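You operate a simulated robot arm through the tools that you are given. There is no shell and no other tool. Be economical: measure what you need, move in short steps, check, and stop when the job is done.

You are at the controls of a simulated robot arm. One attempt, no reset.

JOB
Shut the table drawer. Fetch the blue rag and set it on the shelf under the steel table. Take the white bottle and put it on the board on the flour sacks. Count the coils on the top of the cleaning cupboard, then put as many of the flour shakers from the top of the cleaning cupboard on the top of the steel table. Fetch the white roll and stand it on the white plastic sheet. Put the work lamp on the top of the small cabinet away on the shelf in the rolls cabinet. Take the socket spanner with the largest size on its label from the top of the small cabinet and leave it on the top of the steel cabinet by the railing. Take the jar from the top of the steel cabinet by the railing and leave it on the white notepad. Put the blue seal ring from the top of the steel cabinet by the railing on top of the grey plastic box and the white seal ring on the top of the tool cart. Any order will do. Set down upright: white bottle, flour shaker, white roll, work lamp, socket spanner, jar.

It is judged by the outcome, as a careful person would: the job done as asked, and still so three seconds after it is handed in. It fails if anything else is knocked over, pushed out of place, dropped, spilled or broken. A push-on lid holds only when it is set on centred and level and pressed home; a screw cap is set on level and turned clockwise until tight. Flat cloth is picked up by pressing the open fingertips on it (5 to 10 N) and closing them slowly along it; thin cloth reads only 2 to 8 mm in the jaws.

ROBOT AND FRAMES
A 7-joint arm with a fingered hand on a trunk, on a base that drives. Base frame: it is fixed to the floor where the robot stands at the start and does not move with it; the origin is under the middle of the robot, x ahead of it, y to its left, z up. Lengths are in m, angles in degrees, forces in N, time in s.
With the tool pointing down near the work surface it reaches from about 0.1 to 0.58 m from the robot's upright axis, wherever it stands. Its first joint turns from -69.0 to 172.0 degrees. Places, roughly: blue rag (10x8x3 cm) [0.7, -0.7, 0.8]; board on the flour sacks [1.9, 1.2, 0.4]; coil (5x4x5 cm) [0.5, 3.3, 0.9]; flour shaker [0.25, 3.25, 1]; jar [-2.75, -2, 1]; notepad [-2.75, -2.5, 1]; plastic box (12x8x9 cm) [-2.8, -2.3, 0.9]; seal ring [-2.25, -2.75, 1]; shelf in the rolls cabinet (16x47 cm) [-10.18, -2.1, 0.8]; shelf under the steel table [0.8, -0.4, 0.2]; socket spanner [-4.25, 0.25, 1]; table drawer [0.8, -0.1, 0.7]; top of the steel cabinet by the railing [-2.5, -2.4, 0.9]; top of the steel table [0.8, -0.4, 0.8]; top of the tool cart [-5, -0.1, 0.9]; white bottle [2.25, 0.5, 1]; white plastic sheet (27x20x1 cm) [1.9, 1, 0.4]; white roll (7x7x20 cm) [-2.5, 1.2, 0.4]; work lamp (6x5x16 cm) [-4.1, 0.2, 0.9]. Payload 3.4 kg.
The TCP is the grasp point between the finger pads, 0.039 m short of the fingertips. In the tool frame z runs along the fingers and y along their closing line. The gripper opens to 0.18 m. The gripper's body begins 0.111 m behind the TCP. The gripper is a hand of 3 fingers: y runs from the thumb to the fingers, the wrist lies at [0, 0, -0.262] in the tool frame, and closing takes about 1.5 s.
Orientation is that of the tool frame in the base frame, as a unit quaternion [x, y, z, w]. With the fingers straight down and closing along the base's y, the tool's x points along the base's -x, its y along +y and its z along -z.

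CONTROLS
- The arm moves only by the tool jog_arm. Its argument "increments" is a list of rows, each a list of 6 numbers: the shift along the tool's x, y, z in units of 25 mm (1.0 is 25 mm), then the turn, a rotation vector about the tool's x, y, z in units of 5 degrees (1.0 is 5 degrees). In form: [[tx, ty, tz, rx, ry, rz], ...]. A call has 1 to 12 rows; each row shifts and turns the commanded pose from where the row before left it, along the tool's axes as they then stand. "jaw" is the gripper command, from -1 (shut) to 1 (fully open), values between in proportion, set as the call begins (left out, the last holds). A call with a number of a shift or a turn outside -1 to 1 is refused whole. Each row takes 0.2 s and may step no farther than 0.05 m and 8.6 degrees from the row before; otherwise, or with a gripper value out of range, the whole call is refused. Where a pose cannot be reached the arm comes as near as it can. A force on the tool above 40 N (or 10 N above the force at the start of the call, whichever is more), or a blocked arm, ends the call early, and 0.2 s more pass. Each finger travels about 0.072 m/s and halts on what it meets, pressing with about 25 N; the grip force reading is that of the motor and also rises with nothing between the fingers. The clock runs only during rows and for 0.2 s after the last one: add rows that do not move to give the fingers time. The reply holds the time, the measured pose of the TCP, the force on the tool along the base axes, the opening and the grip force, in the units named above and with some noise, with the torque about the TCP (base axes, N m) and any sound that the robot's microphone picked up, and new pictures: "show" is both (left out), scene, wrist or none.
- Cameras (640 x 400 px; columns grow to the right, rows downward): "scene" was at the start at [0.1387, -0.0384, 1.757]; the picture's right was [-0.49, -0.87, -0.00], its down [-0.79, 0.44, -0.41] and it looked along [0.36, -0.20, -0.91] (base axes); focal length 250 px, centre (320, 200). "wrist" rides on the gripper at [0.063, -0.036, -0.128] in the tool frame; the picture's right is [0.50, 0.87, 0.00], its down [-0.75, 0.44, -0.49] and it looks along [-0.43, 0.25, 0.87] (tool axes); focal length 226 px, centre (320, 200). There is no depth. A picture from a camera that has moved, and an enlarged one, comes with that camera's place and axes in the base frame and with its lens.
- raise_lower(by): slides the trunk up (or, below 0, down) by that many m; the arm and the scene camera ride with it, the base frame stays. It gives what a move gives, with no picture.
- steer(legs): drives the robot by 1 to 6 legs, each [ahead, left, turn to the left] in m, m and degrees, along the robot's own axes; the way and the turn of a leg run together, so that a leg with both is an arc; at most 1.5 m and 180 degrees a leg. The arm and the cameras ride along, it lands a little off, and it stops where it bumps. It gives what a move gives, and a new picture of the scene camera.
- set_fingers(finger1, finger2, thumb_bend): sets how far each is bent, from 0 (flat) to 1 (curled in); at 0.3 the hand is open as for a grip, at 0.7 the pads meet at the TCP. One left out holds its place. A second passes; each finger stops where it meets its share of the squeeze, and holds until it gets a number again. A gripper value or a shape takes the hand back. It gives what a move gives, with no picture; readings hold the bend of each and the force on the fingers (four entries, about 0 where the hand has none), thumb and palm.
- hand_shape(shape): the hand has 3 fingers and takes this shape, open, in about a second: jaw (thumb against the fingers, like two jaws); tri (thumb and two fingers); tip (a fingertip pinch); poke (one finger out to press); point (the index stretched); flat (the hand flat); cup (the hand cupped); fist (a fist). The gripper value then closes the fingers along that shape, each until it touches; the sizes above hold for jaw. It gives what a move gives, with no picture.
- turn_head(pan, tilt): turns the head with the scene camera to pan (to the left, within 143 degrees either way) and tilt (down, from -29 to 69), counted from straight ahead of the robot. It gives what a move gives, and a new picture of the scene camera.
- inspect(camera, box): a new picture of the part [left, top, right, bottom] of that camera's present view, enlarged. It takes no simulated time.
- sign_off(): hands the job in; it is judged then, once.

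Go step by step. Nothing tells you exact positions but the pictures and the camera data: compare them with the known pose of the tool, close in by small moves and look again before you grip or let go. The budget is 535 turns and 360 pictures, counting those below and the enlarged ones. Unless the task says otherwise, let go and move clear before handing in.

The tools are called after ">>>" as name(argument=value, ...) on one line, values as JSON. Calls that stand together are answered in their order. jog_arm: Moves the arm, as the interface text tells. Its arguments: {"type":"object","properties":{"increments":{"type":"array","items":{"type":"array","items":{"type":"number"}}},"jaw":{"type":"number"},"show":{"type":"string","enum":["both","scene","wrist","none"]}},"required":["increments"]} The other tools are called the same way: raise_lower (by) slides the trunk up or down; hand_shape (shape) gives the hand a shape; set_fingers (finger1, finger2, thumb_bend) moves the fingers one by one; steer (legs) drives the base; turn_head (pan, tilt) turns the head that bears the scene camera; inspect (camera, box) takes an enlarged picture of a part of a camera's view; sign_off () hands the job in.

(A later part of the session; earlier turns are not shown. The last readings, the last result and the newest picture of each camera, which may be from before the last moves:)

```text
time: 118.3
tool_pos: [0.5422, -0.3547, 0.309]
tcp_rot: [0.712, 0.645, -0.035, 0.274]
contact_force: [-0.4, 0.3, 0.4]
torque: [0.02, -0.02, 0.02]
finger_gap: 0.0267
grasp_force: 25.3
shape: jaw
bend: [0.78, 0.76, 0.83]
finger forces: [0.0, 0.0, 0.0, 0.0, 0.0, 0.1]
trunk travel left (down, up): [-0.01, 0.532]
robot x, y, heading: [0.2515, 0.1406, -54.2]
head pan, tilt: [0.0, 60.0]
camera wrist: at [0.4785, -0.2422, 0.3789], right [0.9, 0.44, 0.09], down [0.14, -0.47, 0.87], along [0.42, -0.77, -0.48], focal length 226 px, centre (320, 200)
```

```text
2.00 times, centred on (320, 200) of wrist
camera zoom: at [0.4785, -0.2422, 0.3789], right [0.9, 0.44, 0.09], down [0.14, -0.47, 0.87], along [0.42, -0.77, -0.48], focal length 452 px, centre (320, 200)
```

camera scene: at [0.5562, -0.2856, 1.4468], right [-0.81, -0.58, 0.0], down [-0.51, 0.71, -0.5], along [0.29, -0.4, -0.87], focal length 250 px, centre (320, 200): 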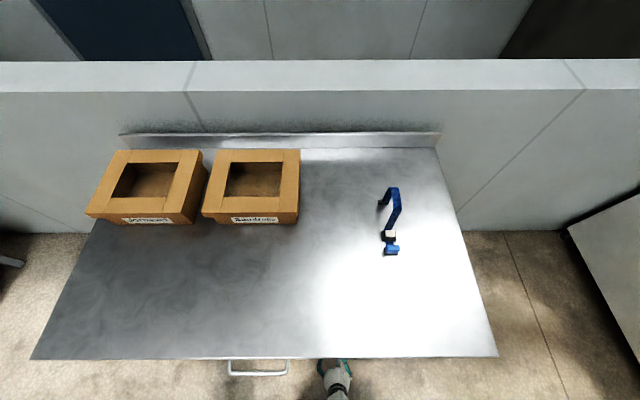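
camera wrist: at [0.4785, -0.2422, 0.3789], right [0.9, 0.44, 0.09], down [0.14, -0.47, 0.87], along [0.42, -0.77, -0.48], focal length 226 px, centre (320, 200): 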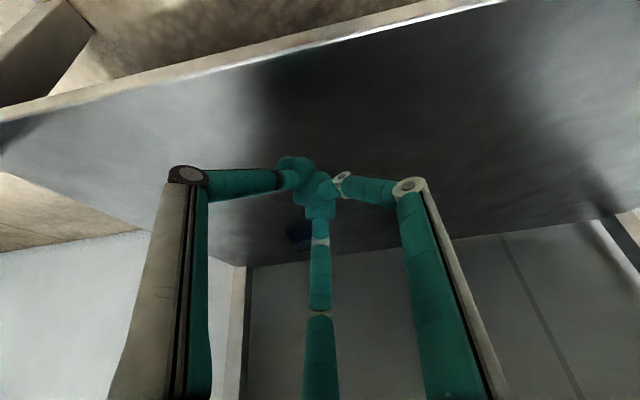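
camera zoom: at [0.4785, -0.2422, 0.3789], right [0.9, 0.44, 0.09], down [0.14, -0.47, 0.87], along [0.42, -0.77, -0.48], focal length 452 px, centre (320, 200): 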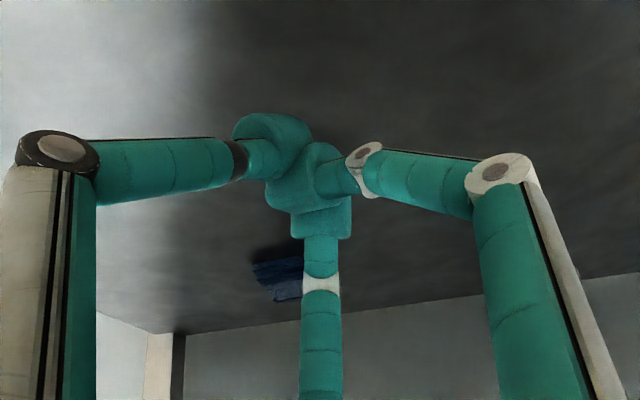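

The rag is resting well on the shelf. Retracting, then restoring the hand and trunk for travel.

>>> jog_arm(increments=[[0.548, -0.477, -0.454, 0, 0, 0], [0.548, -0.477, -0.454, 0, 0, 0], [0.548, -0.477, -0.454, 0, 0, 0], [0.548, -0.477, -0.454, 0, 0, 0], [0.548, -0.477, -0.454, 0, 0, 0], [0.548, -0.477, -0.454, 0, 0, 0]], show="none")

>>> steer(legs=[[-0.5, 0, 0]])

>>> raise_lower(by=0.26)

>>> jog_arm(increments=[[0, 0, -0.8, 0.653, 0.757, 0], [0, 0, -0.8, 0.653, 0.757, 0], [0, 0, -0.8, 0.653, 0.757, 0], [0, 0, -0.8, 0.653, 0.757, 0], [0, 0, -0.8, 0.653, 0.757, 0], [0, 0, -0.8, 0.653, 0.757, 0], [0, 0, -0.8, 0, 0, -1], [0, 0, -0.8, 0, 0, -1], [0, 0, -0.8, 0, 0, -1], [0, 0, -0.8, 0, 0, -1], [0, 0, -0.8, 0, 0, -1], [0, 0, -0.8, 0, 0, -1]], jaw=1, show="scene")

```text
time: 119.7
tool_pos: [0.4677, -0.2506, 0.3101]
tcp_rot: [0.712, 0.646, -0.037, 0.274]
contact_force: [0.2, 0.0, 0.5]
torque: [-0.05, -0.01, 0.01]
finger_gap: 0.0266
grasp_force: 24.8
shape: jaw
bend: [0.78, 0.76, 0.83]
finger forces: [0.1, 0.1, 0.0, 0.0, 0.0, 0.1]
trunk travel left (down, up): [-0.01, 0.532]
robot x, y, heading: [0.2534, 0.1408, -54.4]
head pan, tilt: [0.0, 60.0]
```

```text
time: 122.6
tool_pos: [0.1736, 0.1571, 0.3102]
tcp_rot: [0.714, 0.643, -0.037, 0.274]
contact_force: [1.1, -0.2, 0.6]
torque: [-0.02, -0.01, 0.02]
finger_gap: 0.0267
grasp_force: 25.0
shape: jaw
bend: [0.78, 0.76, 0.83]
finger forces: [0.1, 0.0, 0.0, 0.0, 0.0, 0.1]
trunk travel left (down, up): [-0.01, 0.532]
robot x, y, heading: [-0.0407, 0.5493, -54.7]
head pan, tilt: [0.0, 60.0]
camera scene: at [0.2614, 0.1218, 1.4471], right [-0.81, -0.58, 0.0], down [-0.5, 0.71, -0.5], along [0.29, -0.4, -0.87], focal length 250 px, centre (320, 200)
```

scene: 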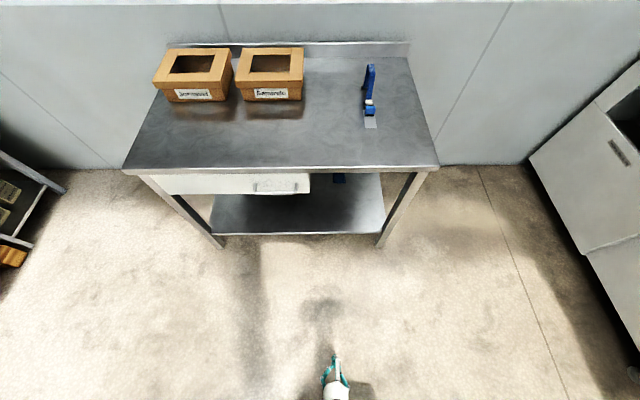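

```text
time: 125.3
tool_pos: [0.1726, 0.1586, 0.5701]
tcp_rot: [0.713, 0.644, -0.038, 0.274]
contact_force: [0.8, 0.2, -0.2]
torque: [-0.03, 0.0, 0.03]
finger_gap: 0.0267
grasp_force: 24.2
shape: jaw
bend: [0.78, 0.76, 0.83]
finger forces: [0.1, 0.1, 0.0, 0.1, 0.1, 0.0]
trunk travel left (down, up): [-0.27, 0.272]
robot x, y, heading: [-0.0414, 0.5475, -54.5]
head pan, tilt: [0.0, 60.0]
```

```text
time: 126.8
tool_pos: [0.0811, 0.1418, 0.6718]
tcp_rot: [0.717, 0.69, -0.097, 0.008]
contact_force: [-0.4, -0.2, 0.8]
torque: [-0.02, 0.03, 0.03]
finger_gap: 0.1801
grasp_force: 0.1
shape: jaw
bend: [0.3, 0.3, 0.3]
finger forces: [0.0, 0.0, 0.0, 0.0, 0.0, 0.1]
out of reach, approached as far as the arm can: row 7
trunk travel left (down, up): [-0.27, 0.272]
robot x, y, heading: [-0.0415, 0.5485, -54.7]
head pan, tilt: [0.0, 60.0]
stopped in row 7: the arm was blocked; the commanded pose is now the measured one
camera scene: at [0.0326, 0.4402, 1.7837], right [-0.82, -0.58, 0.0], down [-0.5, 0.71, -0.5], along [0.29, -0.41, -0.87], focal length 250 px, centre (320, 200)
```

scene: 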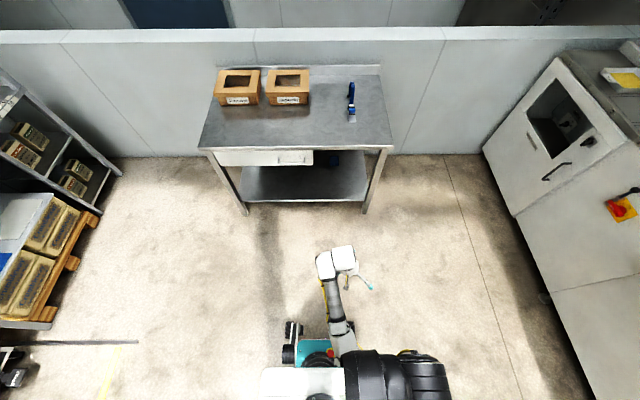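

The rag sits on the shelf. The arm folded too close to the body, so I'll straighten the hand forward and up.

>>> jog_arm(increments=[[-0.7, 0.55, -0.2, -0.425, 0.33, 0.02], [-0.7, 0.55, -0.3, -0.425, 0.33, 0.02], [-0.7, 0.55, -0.3, -0.425, 0.33, 0.02], [-0.7, 0.55, -0.5, -0.425, 0.33, 0.02], [0, 0, -0.8, 0, 0, -1], [0, 0, -0.8, 0, 0, -1], [0, 0, -0.8, 0, 0, -1], [0, 0, -0.8, 0, 0, -1], [0, 0, -0.8, 0, 0, -1], [0, 0, -0.8, 0, 0, -1], [0, 0, -0.8, 0, 0, -1], [0, 0, -0.8, 0, 0, -1]], show="none")

```text
time: 129.4
tool_pos: [0.1574, 0.0329, 0.7177]
tcp_rot: [0.44, 0.898, -0.011, 0.019]
contact_force: [-0.2, 0.2, 0.8]
torque: [0.03, 0.0, 0.01]
finger_gap: 0.18
grasp_force: 0.0
shape: jaw
bend: [0.3, 0.3, 0.3]
finger forces: [0.0, 0.0, 0.0, 0.0, 0.0, 0.0]
out of reach, approached as far as the arm can: row 4, 5, 6, 7, 8, 9, 10, 11, 12
trunk travel left (down, up): [-0.27, 0.272]
robot x, y, heading: [-0.035, 0.554, -54.5]
head pan, tilt: [0.0, 60.0]
```

>>> jog_arm(increments=[[0.6, 0, -0.6, 0, 0, 0], [0.6, 0, -0.6, 0, 0, 0], [0.6, 0, -0.6, 0, 0, 0]], show="scene")

```text
time: 130.2
tool_pos: [0.1358, 0.0504, 0.7083]
tcp_rot: [0.44, 0.898, -0.011, 0.019]
contact_force: [-0.1, 0.4, -0.7]
torque: [0.0, -0.01, -0.01]
finger_gap: 0.1802
grasp_force: 0.0
shape: jaw
bend: [0.3, 0.3, 0.3]
finger forces: [0.1, 0.0, 0.1, 0.0, 0.0, 0.0]
out of reach, approached as far as the arm can: row 1, 2, 3
trunk travel left (down, up): [-0.27, 0.272]
robot x, y, heading: [-0.0402, 0.5481, -54.3]
head pan, tilt: [0.0, 60.0]
camera scene: at [0.0349, 0.4401, 1.7838], right [-0.82, -0.58, 0.0], down [-0.5, 0.71, -0.5], along [0.29, -0.4, -0.87], focal length 250 px, centre (320, 200)
```

scene: 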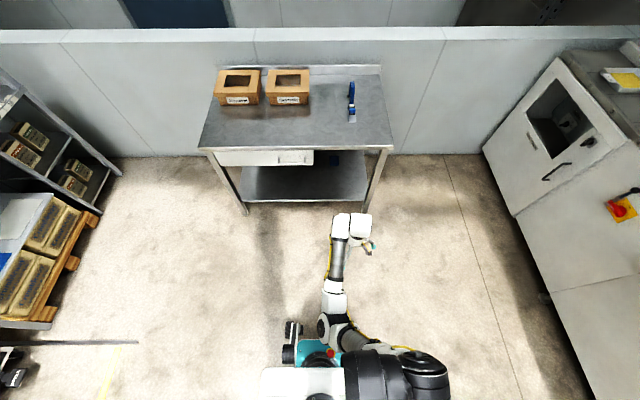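

The arm is in an elbow-in posture that limits height. I'll try swinging the hand to the right to unfold it.

>>> jog_arm(increments=[[0, -1, 0, 0, 0, 0], [0, -1, 0, 0, 0, 0], [0, -1, 0, 0, 0, 0], [0, -1, 0, 0, 0, 0], [0, -1, 0, 0, 0, 0], [0, -1, 0, 0, 0, 0], [0, -1, 0, 0, 0, 0], [0, -1, 0, 0, 0, 0], [0, 0, -1, 0, 0, 0], [0, 0, -1, 0, 0, 0], [0, 0, -1, 0, 0, 0], [0, 0, -1, 0, 0, 0]], show="scene")

```text
time: 132.8
tool_pos: [-0.0263, -0.0729, 0.8053]
tcp_rot: [0.441, 0.897, -0.01, 0.017]
contact_force: [0.4, 0.4, -0.1]
torque: [0.0, -0.01, 0.01]
finger_gap: 0.18
grasp_force: 0.0
shape: jaw
bend: [0.3, 0.3, 0.3]
finger forces: [0.2, 0.0, 0.0, 0.0, 0.1, 0.0]
out of reach, approached as far as the arm can: row 12
trunk travel left (down, up): [-0.27, 0.272]
robot x, y, heading: [-0.038, 0.5462, -54.6]
head pan, tilt: [0.0, 60.0]
camera scene: at [0.0346, 0.4378, 1.7837], right [-0.82, -0.58, 0.0], down [-0.5, 0.71, -0.5], along [0.29, -0.4, -0.87], focal length 250 px, centre (320, 200)
```

scene: 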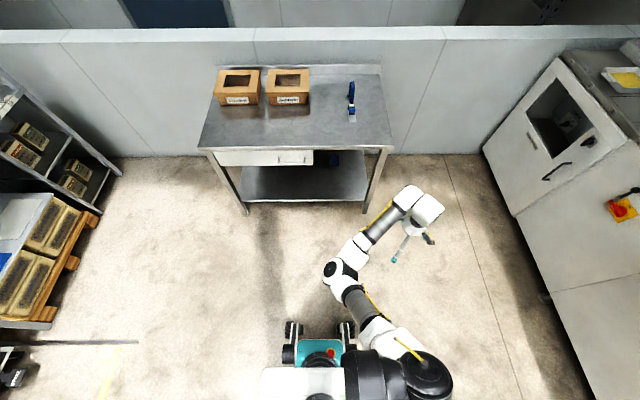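

>>> jog_arm(increments=[[-0.5, -0.8, -0.3, 0, 0, 0], [-0.5, -0.8, -0.3, 0, 0, 0], [-0.5, -0.8, -0.3, 0, 0, 0], [-0.5, -0.8, -0.3, 0, 0, 0], [-0.5, -0.8, -0.3, 0, 0, 0], [-0.5, -0.8, -0.3, 0, 0, 0], [0, 0, -1, 0, 0, 0], [0, 0, -1, 0, 0, 0], [0, 0, -1, 0, 0, 0], [0, 0, -1, 0, 0, 0], [0, 0, -1, 0, 0, 0], [0, 0, -1, 0, 0, 0]], show="scene")

```text
time: 135.4
tool_pos: [-0.0789, -0.1967, 1.0033]
tcp_rot: [0.44, 0.898, -0.01, 0.019]
contact_force: [-0.2, 0.2, 1.2]
torque: [-0.03, -0.01, 0.0]
finger_gap: 0.1798
grasp_force: 0.0
shape: jaw
bend: [0.3, 0.3, 0.3]
finger forces: [0.0, 0.1, 0.0, 0.0, 0.0, 0.1]
trunk travel left (down, up): [-0.27, 0.272]
robot x, y, heading: [-0.0402, 0.5495, -54.6]
head pan, tilt: [0.0, 60.0]
camera scene: at [0.0335, 0.437, 1.7837], right [-0.82, -0.58, 0.0], down [-0.5, 0.71, -0.5], along [0.29, -0.4, -0.87], focal length 250 px, centre (320, 200)
```

scene: 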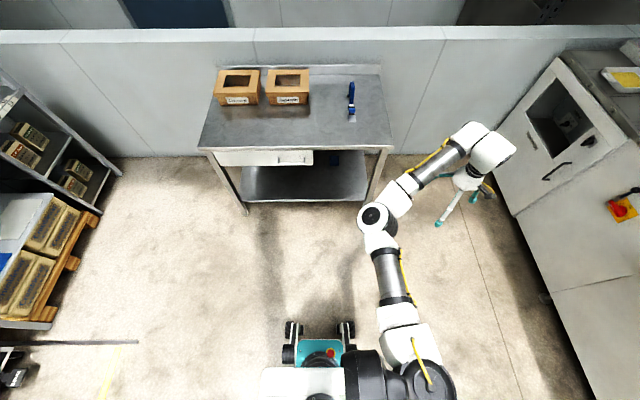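

>>> jog_arm(increments=[[-0.88, -0.47, 0, 0, 0, 0], [-0.88, -0.47, 0, 0, 0, 0], [-0.88, -0.47, 0, 0, 0, 0], [-0.88, -0.47, 0, 0, 0, 0], [-0.88, -0.47, 0, 0, 0, 0], [-0.88, -0.47, 0, 0, 0, 0], [-0.88, -0.47, 0, 0, 0, 0], [-0.88, -0.47, 0, 0, 0, 0]], show="scene")

```text
time: 137.2
tool_pos: [-0.0522, -0.3486, 1.0114]
tcp_rot: [0.44, 0.898, -0.01, 0.018]
contact_force: [0.6, 0.1, 0.5]
torque: [0.01, 0.01, 0.03]
finger_gap: 0.18
grasp_force: 0.0
shape: jaw
bend: [0.3, 0.3, 0.3]
finger forces: [0.1, 0.0, 0.1, 0.0, 0.0, 0.0]
out of reach, approached as far as the arm can: row 7, 8
trunk travel left (down, up): [-0.27, 0.272]
robot x, y, heading: [-0.0391, 0.5486, -54.8]
head pan, tilt: [0.0, 60.0]
camera scene: at [0.0325, 0.4353, 1.7836], right [-0.82, -0.58, 0.0], down [-0.5, 0.71, -0.5], along [0.29, -0.4, -0.87], focal length 250 px, centre (320, 200)
```

scene: 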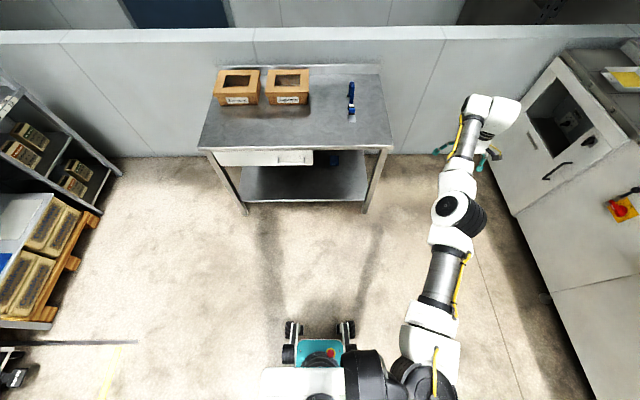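

The arm is nearly straight now. Swinging the hand left while extended, to see if the elbow comes out to the right.

>>> jog_arm(increments=[[0, 1, 0, 0, 0, 0], [0, 1, 0, 0, 0, 0], [0, 1, 0, 0, 0, 0], [0, 1, 0, 0, 0, 0], [0, 1, 0, 0, 0, 0], [0, 1, 0, 0, 0, 0], [0, 1, 0, 0, 0, 0], [0, 1, 0, 0, 0, 0], [0.5, 0.7, 0, 0, 0, 0], [0.5, 0.7, 0, 0, 0, 0], [0.5, 0.7, 0, 0, 0, 0]], show="scene")

```text
time: 139.7
tool_pos: [0.1257, -0.16, 1.0062]
tcp_rot: [0.441, 0.897, -0.01, 0.018]
contact_force: [0.4, 0.7, -0.3]
torque: [0.01, 0.0, 0.02]
finger_gap: 0.18
grasp_force: 0.0
shape: jaw
bend: [0.3, 0.3, 0.3]
finger forces: [0.0, 0.0, 0.0, 0.0, 0.0, 0.0]
trunk travel left (down, up): [-0.27, 0.272]
robot x, y, heading: [-0.0417, 0.5512, -54.7]
head pan, tilt: [0.0, 60.0]
camera scene: at [0.0368, 0.4385, 1.7837], right [-0.82, -0.58, 0.0], down [-0.5, 0.71, -0.5], along [0.29, -0.4, -0.87], focal length 250 px, centre (320, 200)
```

scene: 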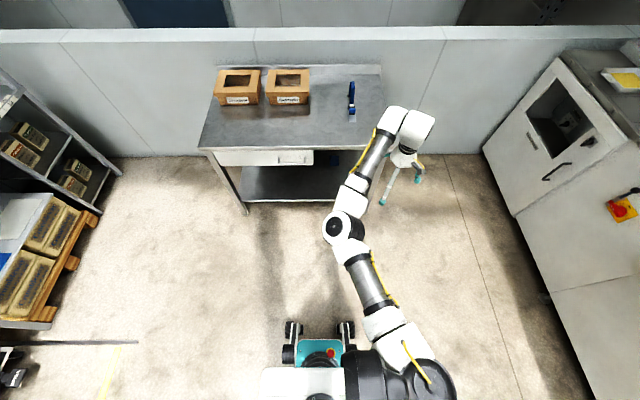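

>>> jog_arm(increments=[[0, 0, 0, 0, 0, -1], [0, 0, 0, 0, 0, -1], [0, 0, 0, 0, 0, -1], [0, 0, 0, 0, 0, -1], [0, 0, 0, 0, 0, -1], [0, 0, 0, 0, 0, -1], [0, 0, 0, 0, 0, -1], [0, 0, 0, 0, 0, -1], [0, 0, 0, 0, 0, -1], [0, 0, 0, 0, 0, -1], [0, 0, 0, 0, 0, -1], [0, 0, 0, 0, 0, -1]], show="scene")

```text
time: 142.2
tool_pos: [0.1673, -0.1918, 0.999]
tcp_rot: [-0.068, 0.997, -0.017, 0.011]
contact_force: [0.1, 0.1, 0.2]
torque: [0.0, -0.02, -0.01]
finger_gap: 0.18
grasp_force: 0.1
shape: jaw
bend: [0.3, 0.3, 0.3]
finger forces: [0.0, 0.0, 0.0, 0.0, 0.0, 0.0]
out of reach, approached as far as the arm can: row 10, 11, 12
trunk travel left (down, up): [-0.27, 0.272]
robot x, y, heading: [-0.0431, 0.5507, -54.4]
head pan, tilt: [0.0, 60.0]
camera scene: at [0.0359, 0.4359, 1.7835], right [-0.82, -0.58, 0.0], down [-0.5, 0.71, -0.5], along [0.29, -0.4, -0.87], focal length 250 px, centre (320, 200)
```

scene: 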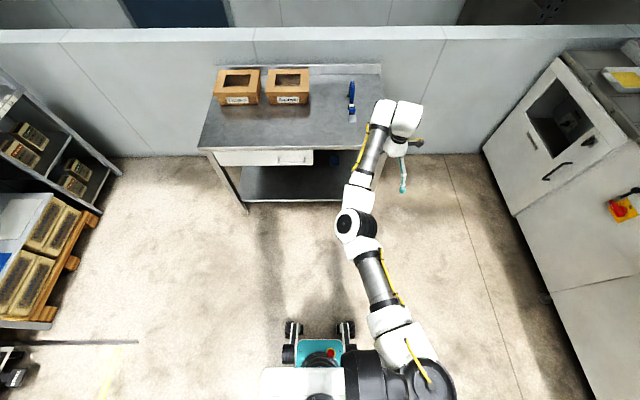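

>>> jog_arm(increments=[[-0.3, -0.9, 0, 0, 0, 0], [-0.3, -0.9, 0, 0, 0, 0], [-0.3, -0.9, 0, 0, 0, 0], [-0.3, -0.9, 0, 0, 0, 0], [-0.3, -0.9, 0, 0, 0, -0.5], [-0.3, -0.9, 0, 0, 0, -0.5], [-0.3, 0, 0, 0, 0, -1], [-0.3, 0, 0, 0, 0, -1], [-0.3, 0, 0, 0, 0, -1], [-0.3, 0, 0, 0, 0, -1]], show="scene")

```text
time: 144.4
tool_pos: [0.224, -0.2519, 1.0046]
tcp_rot: [-0.282, 0.959, -0.019, 0.006]
contact_force: [-0.7, 1.0, -0.2]
torque: [-0.02, 0.01, 0.0]
finger_gap: 0.18
grasp_force: 0.0
shape: jaw
bend: [0.3, 0.3, 0.3]
finger forces: [0.0, 0.1, 0.0, 0.0, 0.0, 0.1]
out of reach, approached as far as the arm can: row 4, 5, 6
trunk travel left (down, up): [-0.27, 0.272]
robot x, y, heading: [-0.0376, 0.5522, -54.3]
head pan, tilt: [0.0, 60.0]
camera scene: at [0.0354, 0.4353, 1.7835], right [-0.82, -0.58, 0.0], down [-0.5, 0.71, -0.5], along [0.29, -0.4, -0.87], focal length 250 px, centre (320, 200)
```

scene: 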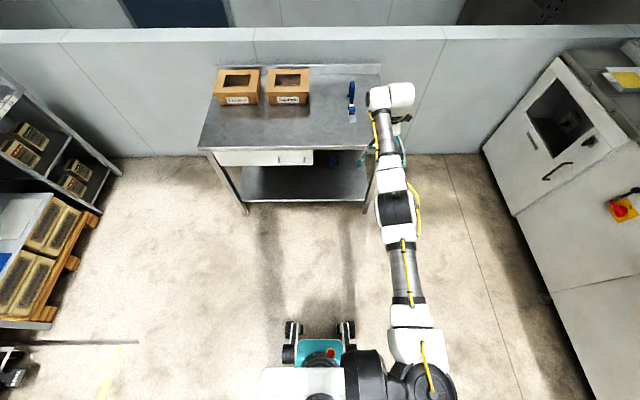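

>>> jog_arm(increments=[[-0.9, 0.3, 0, 0, 0, 0], [-0.9, 0.3, 0, 0, 0, 0], [-0.9, 0.3, 0, 0, 0, 0], [-0.9, 0.3, 0, 0, 0, 0], [-0.9, 0.3, 0, 0, 0, 0], [-0.7, 0.7, 0, 0, 0, 0], [-0.7, 0.7, 0, 0, 0, 0], [-0.7, 0.7, 0, 0, 0, 0], [-0.7, 0.7, 0, 0, 0, 0]], show="scene")

```text
time: 146.4
tool_pos: [0.3364, -0.1047, 0.9955]
tcp_rot: [-0.281, 0.959, -0.019, 0.005]
contact_force: [0.2, 0.5, -0.1]
torque: [0.0, -0.02, 0.04]
finger_gap: 0.18
grasp_force: 0.0
shape: jaw
bend: [0.3, 0.3, 0.3]
finger forces: [0.0, 0.0, 0.1, 0.1, 0.0, 0.1]
out of reach, approached as far as the arm can: row 6, 7, 8, 9
trunk travel left (down, up): [-0.27, 0.272]
robot x, y, heading: [-0.0415, 0.5469, -54.5]
head pan, tilt: [0.0, 60.0]
camera scene: at [0.039, 0.4388, 1.7836], right [-0.82, -0.58, 0.0], down [-0.5, 0.71, -0.5], along [0.29, -0.4, -0.87], focal length 250 px, centre (320, 200)
```

scene: 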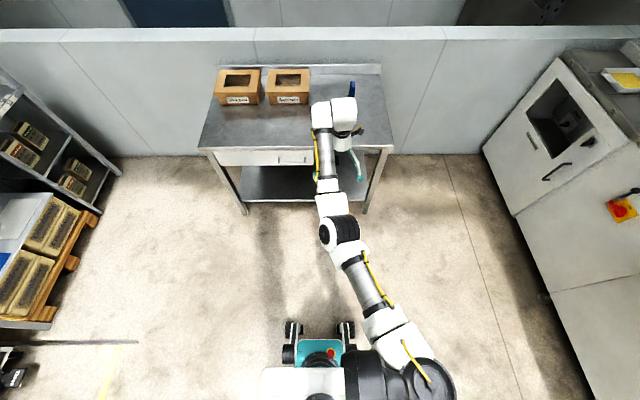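

>>> jog_arm(increments=[[0.9, -0.5, 0, 0, 0, 0], [0.9, -0.5, 0, 0, 0, 0], [0.9, -0.5, 0, 0, 0, 0], [0.9, -0.4, 0, 0, 0, 0], [0.9, -0.3, 0, 0, 0, 0], [0.9, 0, 0, 0, 0, 0], [0.9, 0, 0, 0, 0, 0], [0, 0, 0, 0, 0, -1], [0, 0, 0, 0, 0, -1], [0, 0, 0, 0, 0, -1], [0, 0, 0, 0, 0, -1], [0, 0, 0, 0, 0, -1]], show="none")

>>> jog_arm(increments=[[0.4, 0.7, 0, 0, 0, -1], [0.4, 0.7, 0, 0, 0, -1], [0.4, 0.7, 0, 0, 0, -0.5], [0.4, 0.7, 0, 0, 0, 0], [0.4, 0.7, 0, 0, 0, 0], [0.4, 0.7, 0, 0, 0, 0]], show="scene")

```text
time: 149.1
tool_pos: [0.2299, -0.2399, 0.9979]
tcp_rot: [-0.441, 0.897, -0.024, 0.003]
contact_force: [0.4, 0.9, -0.3]
torque: [-0.01, -0.01, 0.0]
finger_gap: 0.1799
grasp_force: 0.1
shape: jaw
bend: [0.3, 0.3, 0.3]
finger forces: [0.0, 0.1, 0.1, 0.0, 0.1, 0.1]
out of reach, approached as far as the arm can: row 11, 12
trunk travel left (down, up): [-0.27, 0.272]
robot x, y, heading: [-0.0394, 0.5464, -54.7]
head pan, tilt: [0.0, 60.0]
```

```text
time: 150.4
tool_pos: [0.1335, -0.2333, 0.995]
tcp_rot: [-0.479, 0.877, -0.025, 0.001]
contact_force: [-0.4, -0.3, 0.4]
torque: [-0.02, -0.07, -0.02]
finger_gap: 0.1802
grasp_force: 0.1
shape: jaw
bend: [0.3, 0.3, 0.3]
finger forces: [0.0, 0.1, 0.0, 0.0, 0.1, 0.0]
out of reach, approached as far as the arm can: row 1, 2, 3
trunk travel left (down, up): [-0.27, 0.272]
robot x, y, heading: [-0.041, 0.5487, -54.6]
head pan, tilt: [0.0, 60.0]
camera scene: at [0.0305, 0.434, 1.7836], right [-0.81, -0.58, -0.01], down [-0.5, 0.71, -0.5], along [0.29, -0.4, -0.87], focal length 250 px, centre (320, 200)
```

scene: 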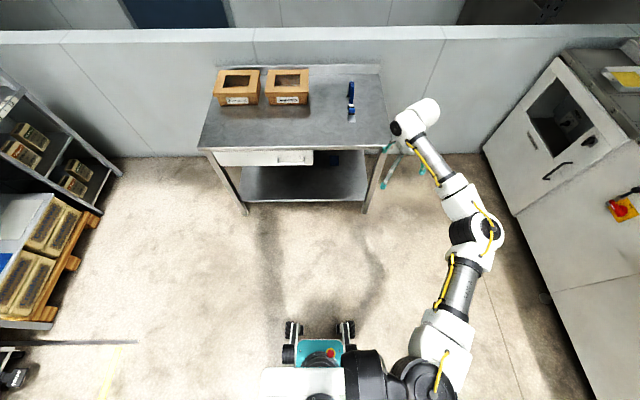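

The elbow is back on the right. I'll pull the hand in and then turn it back to its usual yaw.

>>> jog_arm(increments=[[-0.775, 0.875, 0, 0, 0, 0], [-0.775, 0.875, 0, 0, 0, 0], [-0.775, 0.875, 0, 0, 0, 0], [-0.775, 0.875, 0, 0, 0, 0], [-0.775, 0.875, 0, 0, 0, 0], [-0.775, 0.875, 0, 0, 0, 0], [-0.775, 0.875, 0, 0, 0, 0], [-0.775, 0.875, 0, 0, 0, 0], [0, 0, 0, 0, 0, 1], [0, 0, 0, 0, 0, 1], [0, 0, 0, 0, 0, 1], [0, 0, 0, 0, 0, 1]], show="none")

>>> jog_arm(increments=[[0, 0, 0, 0, 0, 1], [0, 0, 0, 0, 0, 1], [0, 0, 0, 0, 0, 1], [0, 0, 0, 0, 0, 1], [0, 0, 0, 0, 0, 1], [0, 0, 0, 0, 0, 1], [0, 0, 0, 0, 0, 1], [0, 0, 0, 0, 0, 1], [0, 0, 0, 0, 0, 1], [0, 0, 0, 0, 0, 1], [0, 0, 0, 0, 0, 1], [0, 0, 0, 0, 0, 1]], show="none")

>>> jog_arm(increments=[[0, 0, -0.8, 0, 0, 1], [0, 0, -0.8, 0, 0, 1], [0, 0, -0.8, 0, 0, 1], [0, 0, -0.8, 0, 0, 1], [0, 0, -0.8, 0, 0, 1], [0, 0, -0.8, 0, 0, 1], [0, 0, 0, 0, 0, 0.3]], show="scene")

```text
time: 153.1
tool_pos: [0.0732, -0.0087, 0.983]
tcp_rot: [-0.319, 0.948, -0.025, 0.006]
contact_force: [-0.2, 0.9, 0.2]
torque: [-0.01, 0.0, 0.01]
finger_gap: 0.1799
grasp_force: 0.0
shape: jaw
bend: [0.3, 0.3, 0.3]
finger forces: [0.0, 0.0, 0.0, 0.1, 0.1, 0.1]
trunk travel left (down, up): [-0.27, 0.272]
robot x, y, heading: [-0.0396, 0.551, -54.8]
head pan, tilt: [0.0, 60.0]
```

```text
time: 155.7
tool_pos: [0.0718, -0.0095, 0.9833]
tcp_rot: [0.198, 0.98, -0.018, 0.018]
contact_force: [0.0, -0.8, 0.4]
torque: [0.0, 0.01, -0.01]
finger_gap: 0.1803
grasp_force: 0.1
shape: jaw
bend: [0.3, 0.3, 0.3]
finger forces: [0.0, 0.1, 0.1, 0.0, 0.0, 0.0]
trunk travel left (down, up): [-0.27, 0.272]
robot x, y, heading: [-0.0387, 0.5472, -54.6]
head pan, tilt: [0.0, 60.0]
```

```text
time: 157.2
tool_pos: [0.0692, -0.0034, 1.1027]
tcp_rot: [0.456, 0.89, -0.013, 0.022]
contact_force: [-0.8, -0.1, -0.2]
torque: [-0.02, -0.03, -0.03]
finger_gap: 0.1799
grasp_force: 0.1
shape: jaw
bend: [0.3, 0.3, 0.3]
finger forces: [0.0, 0.1, 0.1, 0.0, 0.1, 0.0]
trunk travel left (down, up): [-0.27, 0.272]
robot x, y, heading: [-0.0406, 0.5514, -54.4]
head pan, tilt: [0.0, 60.0]
camera scene: at [0.0316, 0.4358, 1.7836], right [-0.82, -0.58, 0.0], down [-0.5, 0.71, -0.5], along [0.29, -0.4, -0.87], focal length 250 px, centre (320, 200)
```

scene: 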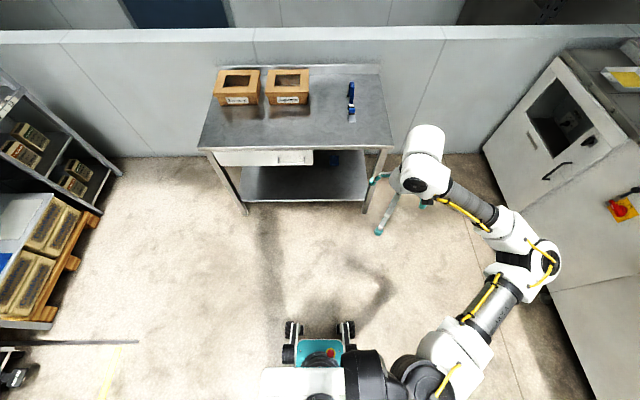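

The arm is back in its normal posture. Next the white bottle: I'll drive to the rack and face it.

>>> steer(legs=[[0, 0, 92.4], [0.95, 0, 0], [0, -1.1, 0]])

>>> turn_head(pan=0, tilt=35)

```text
time: 171.4
tool_pos: [1.9389, 0.433, 1.1035]
tcp_rot: [-0.344, 0.939, 0.007, 0.025]
contact_force: [-0.3, 0.4, 0.7]
torque: [0.01, 0.0, -0.02]
finger_gap: 0.1798
grasp_force: 0.1
shape: jaw
bend: [0.3, 0.3, 0.3]
finger forces: [0.0, 0.1, 0.1, 0.0, 0.0, 0.0]
trunk travel left (down, up): [-0.27, 0.272]
robot x, y, heading: [1.3968, 0.2836, 39.7]
head pan, tilt: [0.0, 60.0]
camera scene: at [1.503, 0.3612, 1.7837], right [0.64, -0.77, 0.0], down [-0.67, -0.55, -0.5], along [0.38, 0.32, -0.87], focal length 250 px, centre (320, 200)
```

scene: 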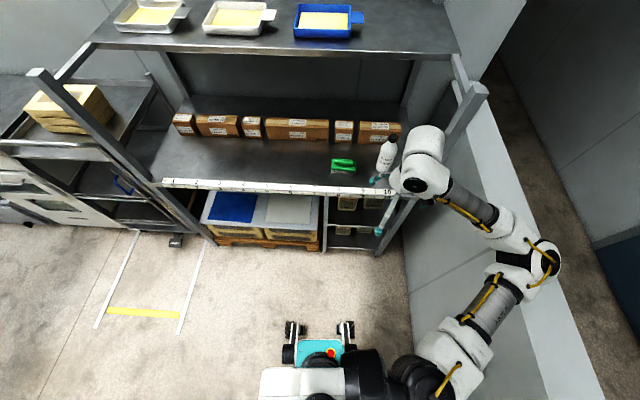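

```text
time: 172.3
tool_pos: [1.9351, 0.4356, 1.1058]
tcp_rot: [-0.343, 0.939, 0.006, 0.026]
contact_force: [0.3, 0.5, 0.1]
torque: [-0.02, 0.02, -0.04]
finger_gap: 0.1803
grasp_force: 0.0
shape: jaw
bend: [0.3, 0.3, 0.3]
finger forces: [0.0, 0.0, 0.0, 0.0, 0.0, 0.1]
trunk travel left (down, up): [-0.27, 0.272]
robot x, y, heading: [1.4003, 0.2851, 39.8]
head pan, tilt: [0.0, 35.0]
camera scene: at [1.5201, 0.3743, 1.8179], right [0.64, -0.77, 0.0], down [-0.45, -0.37, -0.82], along [0.63, 0.52, -0.58], focal length 250 px, centre (320, 200)
```

scene: 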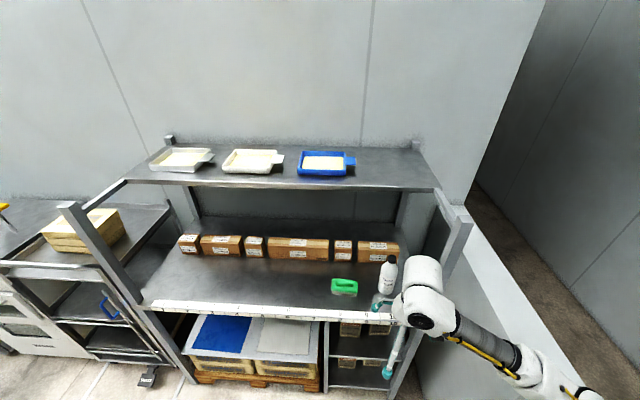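

The bottle stands near the right front of the middle shelf. I'll back off 0.2 m and turn the hand to point horizontally forward at bottle height.

>>> steer(legs=[[-0.22, 0, 0]])

>>> jog_arm(increments=[[-0.434, -0.14, 0.27, 0, -1, 0], [-0.408, -0.14, 0.307, 0, -1, 0], [-0.38, -0.14, 0.341, 0, -1, 0], [-0.349, -0.14, 0.373, 0, -1, 0], [-0.315, -0.14, 0.402, 0, -1, 0], [-0.279, -0.14, 0.428, 0, -1, 0], [-0.24, -0.14, 0.451, 0, -1, 0], [-0.2, -0.14, 0.47, 0, -1, 0], [-0.158, -0.14, 0.485, 0, -1, 0], [-0.116, -0.14, 0.497, 0, -1, 0], [-0.072, -0.14, 0.506, 0, -1, 0], [-0.027, -0.14, 0.51, 0, -1, 0]], jaw=0.6, show="none")

>>> jog_arm(increments=[[0.017, -0.14, 0.51, 0, -1, 0], [0.062, -0.14, 0.507, 0, -1, 0], [0.106, -0.14, 0.5, 0, -1, 0], [0.149, -0.14, 0.489, 0, -1, 0], [0.191, -0.14, 0.474, 0, -1, 0]], show="both")

```text
time: 173.9
tool_pos: [1.7773, 0.3058, 1.1071]
tcp_rot: [-0.345, 0.938, 0.007, 0.027]
contact_force: [0.1, -0.2, -1.2]
torque: [0.01, 0.0, -0.01]
finger_gap: 0.1801
grasp_force: 0.0
shape: jaw
bend: [0.3, 0.3, 0.3]
finger forces: [0.1, 0.0, 0.0, 0.0, 0.1, 0.0]
trunk travel left (down, up): [-0.27, 0.272]
robot x, y, heading: [1.2465, 0.1545, 40.3]
head pan, tilt: [0.0, 35.0]
stopped in leg 1: the robot was blocked; the commanded pose is now the measured one
camera scene: at [1.3717, 0.2392, 1.8181], right [0.64, -0.76, -0.01], down [-0.44, -0.36, -0.82], along [0.62, 0.53, -0.58], focal length 250 px, centre (320, 200)
```

scene: 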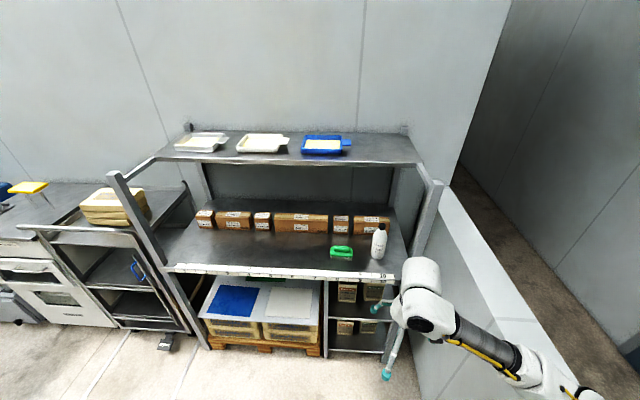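

```text
time: 176.5
tool_pos: [1.909, 0.3825, 1.0485]
tcp_rot: [-0.301, 0.793, 0.175, 0.501]
contact_force: [0.1, 0.2, 0.3]
torque: [-0.02, 0.01, 0.01]
finger_gap: 0.1442
grasp_force: 0.1
shape: jaw
bend: [0.55, 0.55, 0.55]
finger forces: [0.0, 0.0, 0.0, 0.0, 0.0, 0.0]
trunk travel left (down, up): [-0.27, 0.272]
robot x, y, heading: [1.2471, 0.1589, 40.6]
head pan, tilt: [0.0, 35.0]
```

```text
time: 177.7
tool_pos: [1.9577, 0.384, 1.0039]
tcp_rot: [-0.25, 0.673, 0.235, 0.655]
contact_force: [-0.3, 0.0, 0.1]
torque: [0.02, 0.03, -0.02]
finger_gap: 0.1439
grasp_force: 0.0
shape: jaw
bend: [0.55, 0.55, 0.55]
finger forces: [0.0, 0.1, 0.0, 0.1, 0.0, 0.0]
trunk travel left (down, up): [-0.27, 0.272]
robot x, y, heading: [1.2426, 0.1589, 39.9]
head pan, tilt: [0.0, 35.0]
camera scene: at [1.349, 0.2594, 1.8183], right [0.64, -0.77, 0.01], down [-0.43, -0.37, -0.82], along [0.63, 0.52, -0.57], focal length 250 px, centre (320, 200)
camera wrist: at [1.8812, 0.273, 0.9456], right [-0.57, 0.65, -0.51], down [-0.65, 0.03, 0.76], along [0.51, 0.76, 0.4], focal length 226 px, centre (320, 200)
```

scene: 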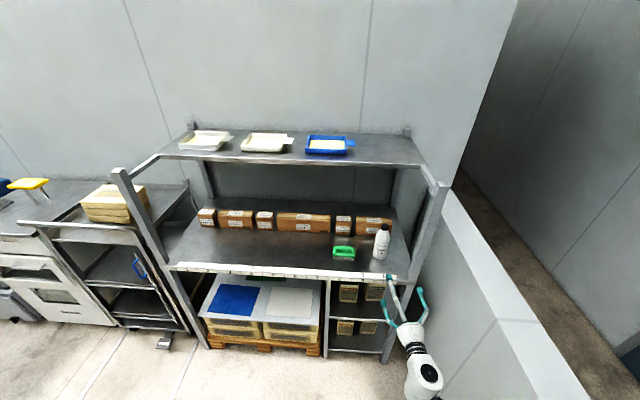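
wrist: 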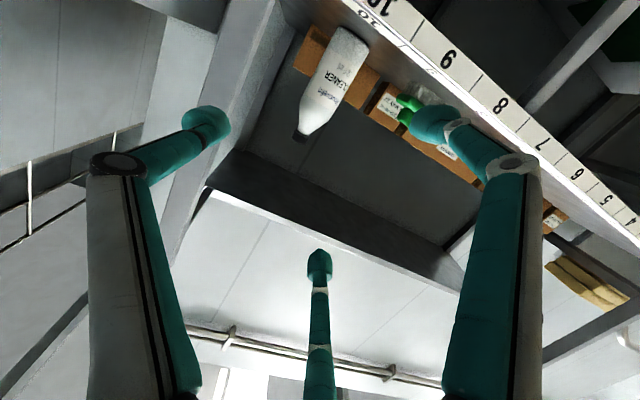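

The bottle is at about (2.23, 0.59), z 0.84–1.05. I'll lower the hand to z≈0.965, align sideways, and drive forward so the bottle enters the open fingers.

>>> jog_arm(increments=[[0.5, -0.16, 0, 0, 0, 0], [0.5, -0.16, 0, 0, 0, 0], [0.55, -0.16, 0, 0, 0, 0]], show="none")

>>> steer(legs=[[0.26, 0, 0]])

>>> jog_arm(increments=[[0, 0, 0, 0, 0, 0]], show="wrist")

```text
time: 178.5
tool_pos: [1.9667, 0.3774, 0.9657]
tcp_rot: [-0.252, 0.672, 0.236, 0.655]
contact_force: [0.4, 0.7, -1.3]
torque: [0.04, 0.02, -0.02]
finger_gap: 0.1443
grasp_force: 0.1
shape: jaw
bend: [0.55, 0.55, 0.55]
finger forces: [0.0, 0.0, 0.0, 0.0, 0.1, 0.0]
trunk travel left (down, up): [-0.27, 0.272]
robot x, y, heading: [1.2431, 0.1555, 40.2]
head pan, tilt: [0.0, 35.0]
```

```text
time: 180.4
tool_pos: [2.166, 0.5498, 0.9642]
tcp_rot: [-0.253, 0.672, 0.238, 0.654]
contact_force: [0.6, 0.0, 0.1]
torque: [0.04, 0.02, 0.03]
finger_gap: 0.144
grasp_force: 0.2
shape: jaw
bend: [0.55, 0.55, 0.55]
finger forces: [0.1, 0.1, 0.0, 0.0, 0.0, 0.0]
trunk travel left (down, up): [-0.27, 0.272]
robot x, y, heading: [1.442, 0.3282, 40.4]
head pan, tilt: [0.0, 35.0]
camera scene: at [1.5644, 0.4177, 1.818], right [0.65, -0.76, 0.0], down [-0.44, -0.37, -0.82], along [0.62, 0.53, -0.58], focal length 250 px, centre (320, 200)
```

scene: 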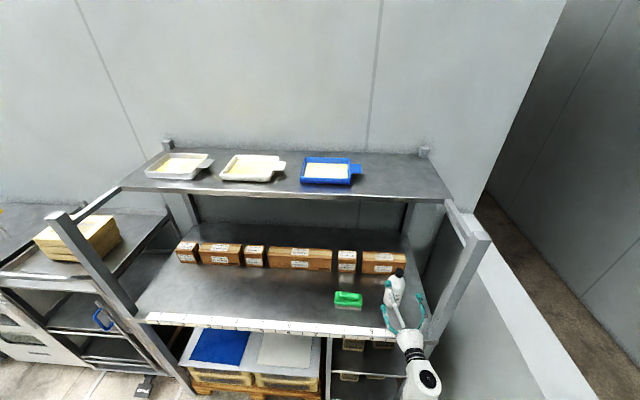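

```text
time: 180.8
tool_pos: [2.1633, 0.5486, 0.9668]
tcp_rot: [-0.253, 0.671, 0.238, 0.655]
contact_force: [-0.6, 0.9, 0.0]
torque: [0.01, -0.01, 0.0]
finger_gap: 0.1442
grasp_force: 0.1
shape: jaw
bend: [0.55, 0.55, 0.55]
finger forces: [0.0, 0.0, 0.0, 0.0, 0.0, 0.0]
trunk travel left (down, up): [-0.27, 0.272]
robot x, y, heading: [1.4435, 0.323, 40.6]
head pan, tilt: [0.0, 35.0]
camera wrist: at [2.0868, 0.4366, 0.9077], right [-0.57, 0.64, -0.51], down [-0.65, 0.03, 0.76], along [0.51, 0.77, 0.4], focal length 226 px, centre (320, 200)
```

wrist: 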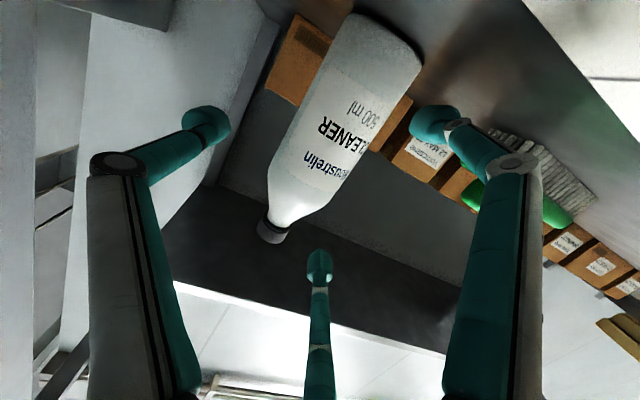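

The bottle is between the fingers, about 4 cm short. Moving forward 4.5 cm and slightly right, then closing.

>>> jog_arm(increments=[[0, -0.12, 0.6, 0, 0, 0], [0, -0.12, 0.6, 0, 0, 0], [0, -0.12, 0.6, 0, 0, 0]], show="wrist")

```text
time: 181.6
tool_pos: [2.2014, 0.574, 0.9654]
tcp_rot: [-0.253, 0.671, 0.238, 0.655]
contact_force: [-0.5, 0.6, 0.8]
torque: [0.02, 0.08, 0.07]
finger_gap: 0.144
grasp_force: 0.1
shape: jaw
bend: [0.55, 0.55, 0.55]
finger forces: [0.9, 0.1, 0.0, 0.0, 0.1, 0.0]
trunk travel left (down, up): [-0.27, 0.272]
robot x, y, heading: [1.4388, 0.3281, 40.5]
head pan, tilt: [0.0, 35.0]
camera wrist: at [2.1259, 0.4599, 0.9063], right [-0.57, 0.64, -0.51], down [-0.65, 0.03, 0.76], along [0.51, 0.77, 0.4], focal length 226 px, centre (320, 200)
```

wrist: 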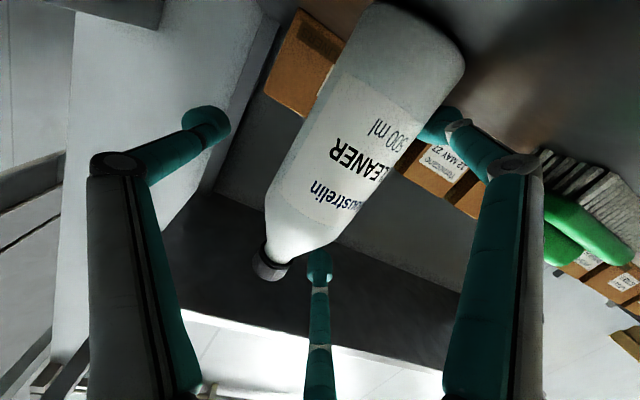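

>>> jog_arm(increments=[[0, 0.2, 0.2, 0, 0, 0], [0, 0.1, 0.3, 0, 0, 0], [0, 0, 0, 0, 0, 0], [0, 0, 0, 0, 0, 0], [0, 0, 0, 0, 0, 0], [0, 0, 0, 0, 0, 0], [0, 0, 0, 0, 0, 0], [0, 0, 0, 0, 0, 0], [0, 0, 0, 0, 0, 0], [0, 0, 0, 0, 0, 0]], jaw=-0.8, show="both")

```text
time: 183.8
tool_pos: [2.2071, 0.5864, 0.9647]
tcp_rot: [-0.253, 0.671, 0.237, 0.655]
contact_force: [1.2, 3.1, 7.2]
torque: [-0.02, -0.18, 0.07]
finger_gap: 0.0438
grasp_force: 24.8
shape: jaw
bend: [0.75, 0.74, 0.74]
finger forces: [19.9, 25.8, 0.0, 0.1, 31.8, 0.0]
trunk travel left (down, up): [-0.27, 0.272]
robot x, y, heading: [1.4454, 0.326, 40.3]
head pan, tilt: [0.0, 35.0]
camera scene: at [1.5625, 0.4165, 1.8183], right [0.65, -0.76, 0.0], down [-0.44, -0.37, -0.82], along [0.62, 0.53, -0.58], focal length 250 px, centre (320, 200)
camera wrist: at [2.1311, 0.4732, 0.9067], right [-0.57, 0.64, -0.51], down [-0.65, 0.03, 0.76], along [0.51, 0.77, 0.4], focal length 226 px, centre (320, 200)
```

scene: 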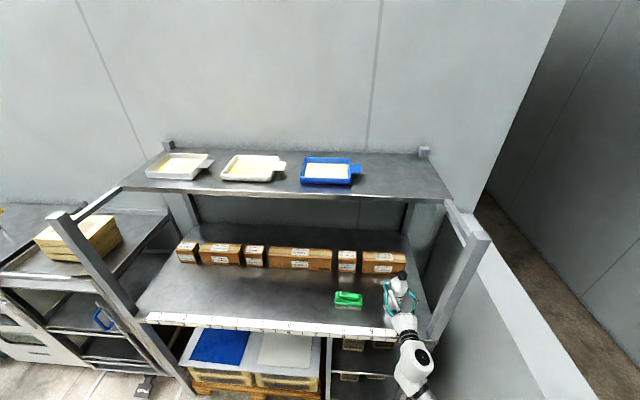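
wrist: 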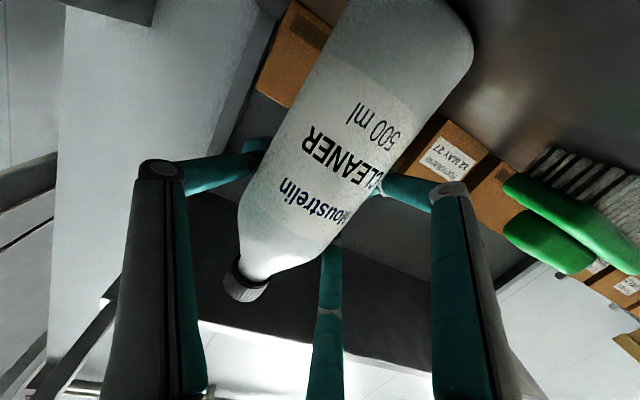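

Gripped with good force on all three fingers. Lifting 5 cm.

>>> jog_arm(increments=[[-0.5, 0, 0, 0, 0, 0], [-0.5, 0, 0, 0, 0, 0], [-0.5, 0, 0, 0, 0, 0], [-0.5, 0, 0, 0, 0, 0]], show="both")

```text
time: 184.8
tool_pos: [2.2073, 0.5878, 1.0153]
tcp_rot: [-0.252, 0.671, 0.238, 0.655]
contact_force: [0.7, 0.6, -6.3]
torque: [0.03, 0.02, 0.0]
finger_gap: 0.0433
grasp_force: 25.6
shape: jaw
bend: [0.75, 0.74, 0.74]
finger forces: [19.8, 26.1, 0.0, 0.1, 31.5, 0.0]
trunk travel left (down, up): [-0.27, 0.272]
robot x, y, heading: [1.4421, 0.3222, 40.6]
head pan, tilt: [0.0, 35.0]
camera scene: at [1.5666, 0.4164, 1.8179], right [0.65, -0.76, -0.01], down [-0.44, -0.37, -0.82], along [0.62, 0.53, -0.58], focal length 250 px, centre (320, 200)
camera wrist: at [2.1315, 0.4752, 0.9553], right [-0.57, 0.64, -0.51], down [-0.65, 0.03, 0.76], along [0.51, 0.77, 0.4], focal length 226 px, centre (320, 200)
```

scene: 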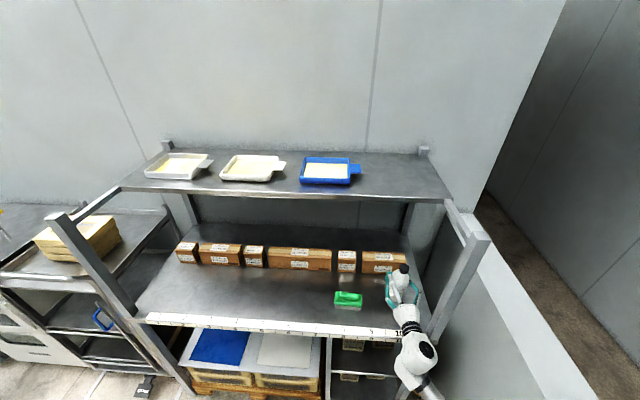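
wrist: 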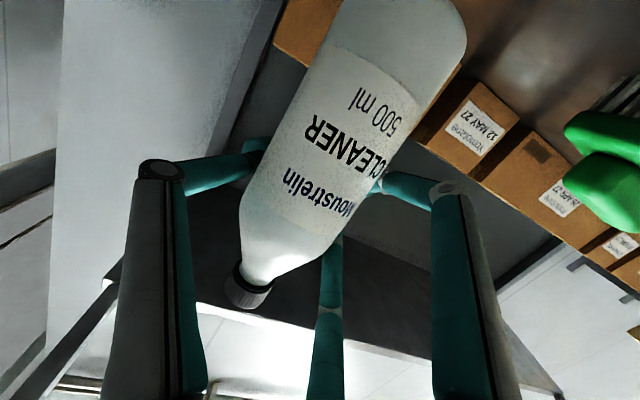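

The bottle is lifted. Backing out of the rack and sliding left to face the flour sacks.

>>> steer(legs=[[-0.2, 0, 0], [0, 0.6, 0]])

>>> turn_head(pan=0, tilt=45)

```text
time: 189.4
tool_pos: [1.677, 0.902, 1.0108]
tcp_rot: [-0.247, 0.674, 0.235, 0.655]
contact_force: [-0.2, -0.3, -5.9]
torque: [0.03, 0.05, -0.02]
finger_gap: 0.0433
grasp_force: 24.5
shape: jaw
bend: [0.75, 0.74, 0.74]
finger forces: [20.0, 26.2, 0.0, 0.0, 31.7, 0.0]
trunk travel left (down, up): [-0.27, 0.272]
robot x, y, heading: [0.9043, 0.6496, 39.7]
head pan, tilt: [0.0, 35.0]
camera scene: at [1.0348, 0.7382, 1.8177], right [0.64, -0.77, -0.01], down [-0.45, -0.36, -0.82], along [0.63, 0.53, -0.58], focal length 250 px, centre (320, 200)
```

scene: 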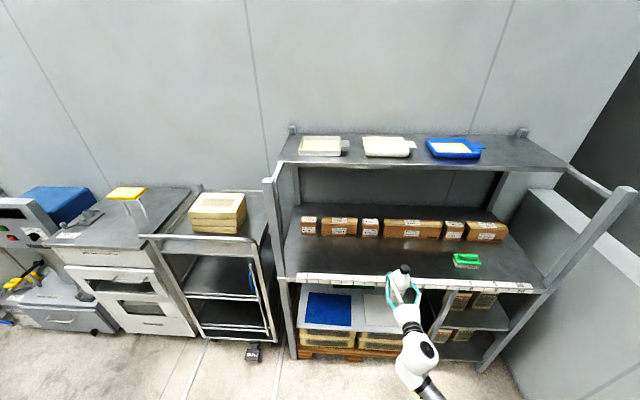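

```text
time: 190.1
tool_pos: [1.6718, 0.9038, 1.0152]
tcp_rot: [-0.249, 0.673, 0.232, 0.657]
contact_force: [0.2, -1.3, -5.3]
torque: [0.05, 0.04, 0.05]
finger_gap: 0.0432
grasp_force: 25.1
shape: jaw
bend: [0.75, 0.74, 0.74]
finger forces: [20.4, 26.7, 0.0, 0.0, 31.8, 0.0]
trunk travel left (down, up): [-0.27, 0.272]
robot x, y, heading: [0.9037, 0.6495, 39.6]
head pan, tilt: [0.0, 45.0]
camera scene: at [1.0259, 0.738, 1.8031], right [0.64, -0.77, -0.01], down [-0.55, -0.45, -0.7], along [0.54, 0.45, -0.71], focal length 250 px, centre (320, 200)
```

scene: 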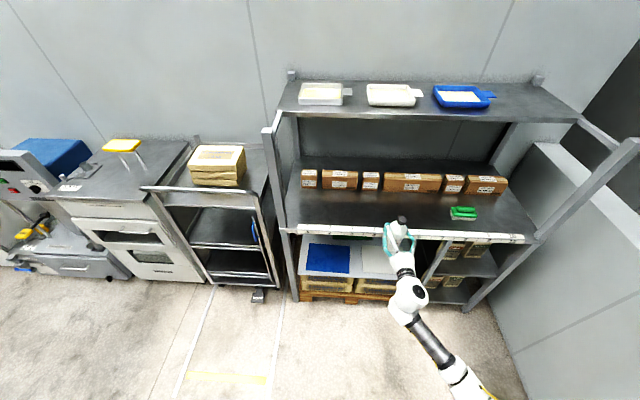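

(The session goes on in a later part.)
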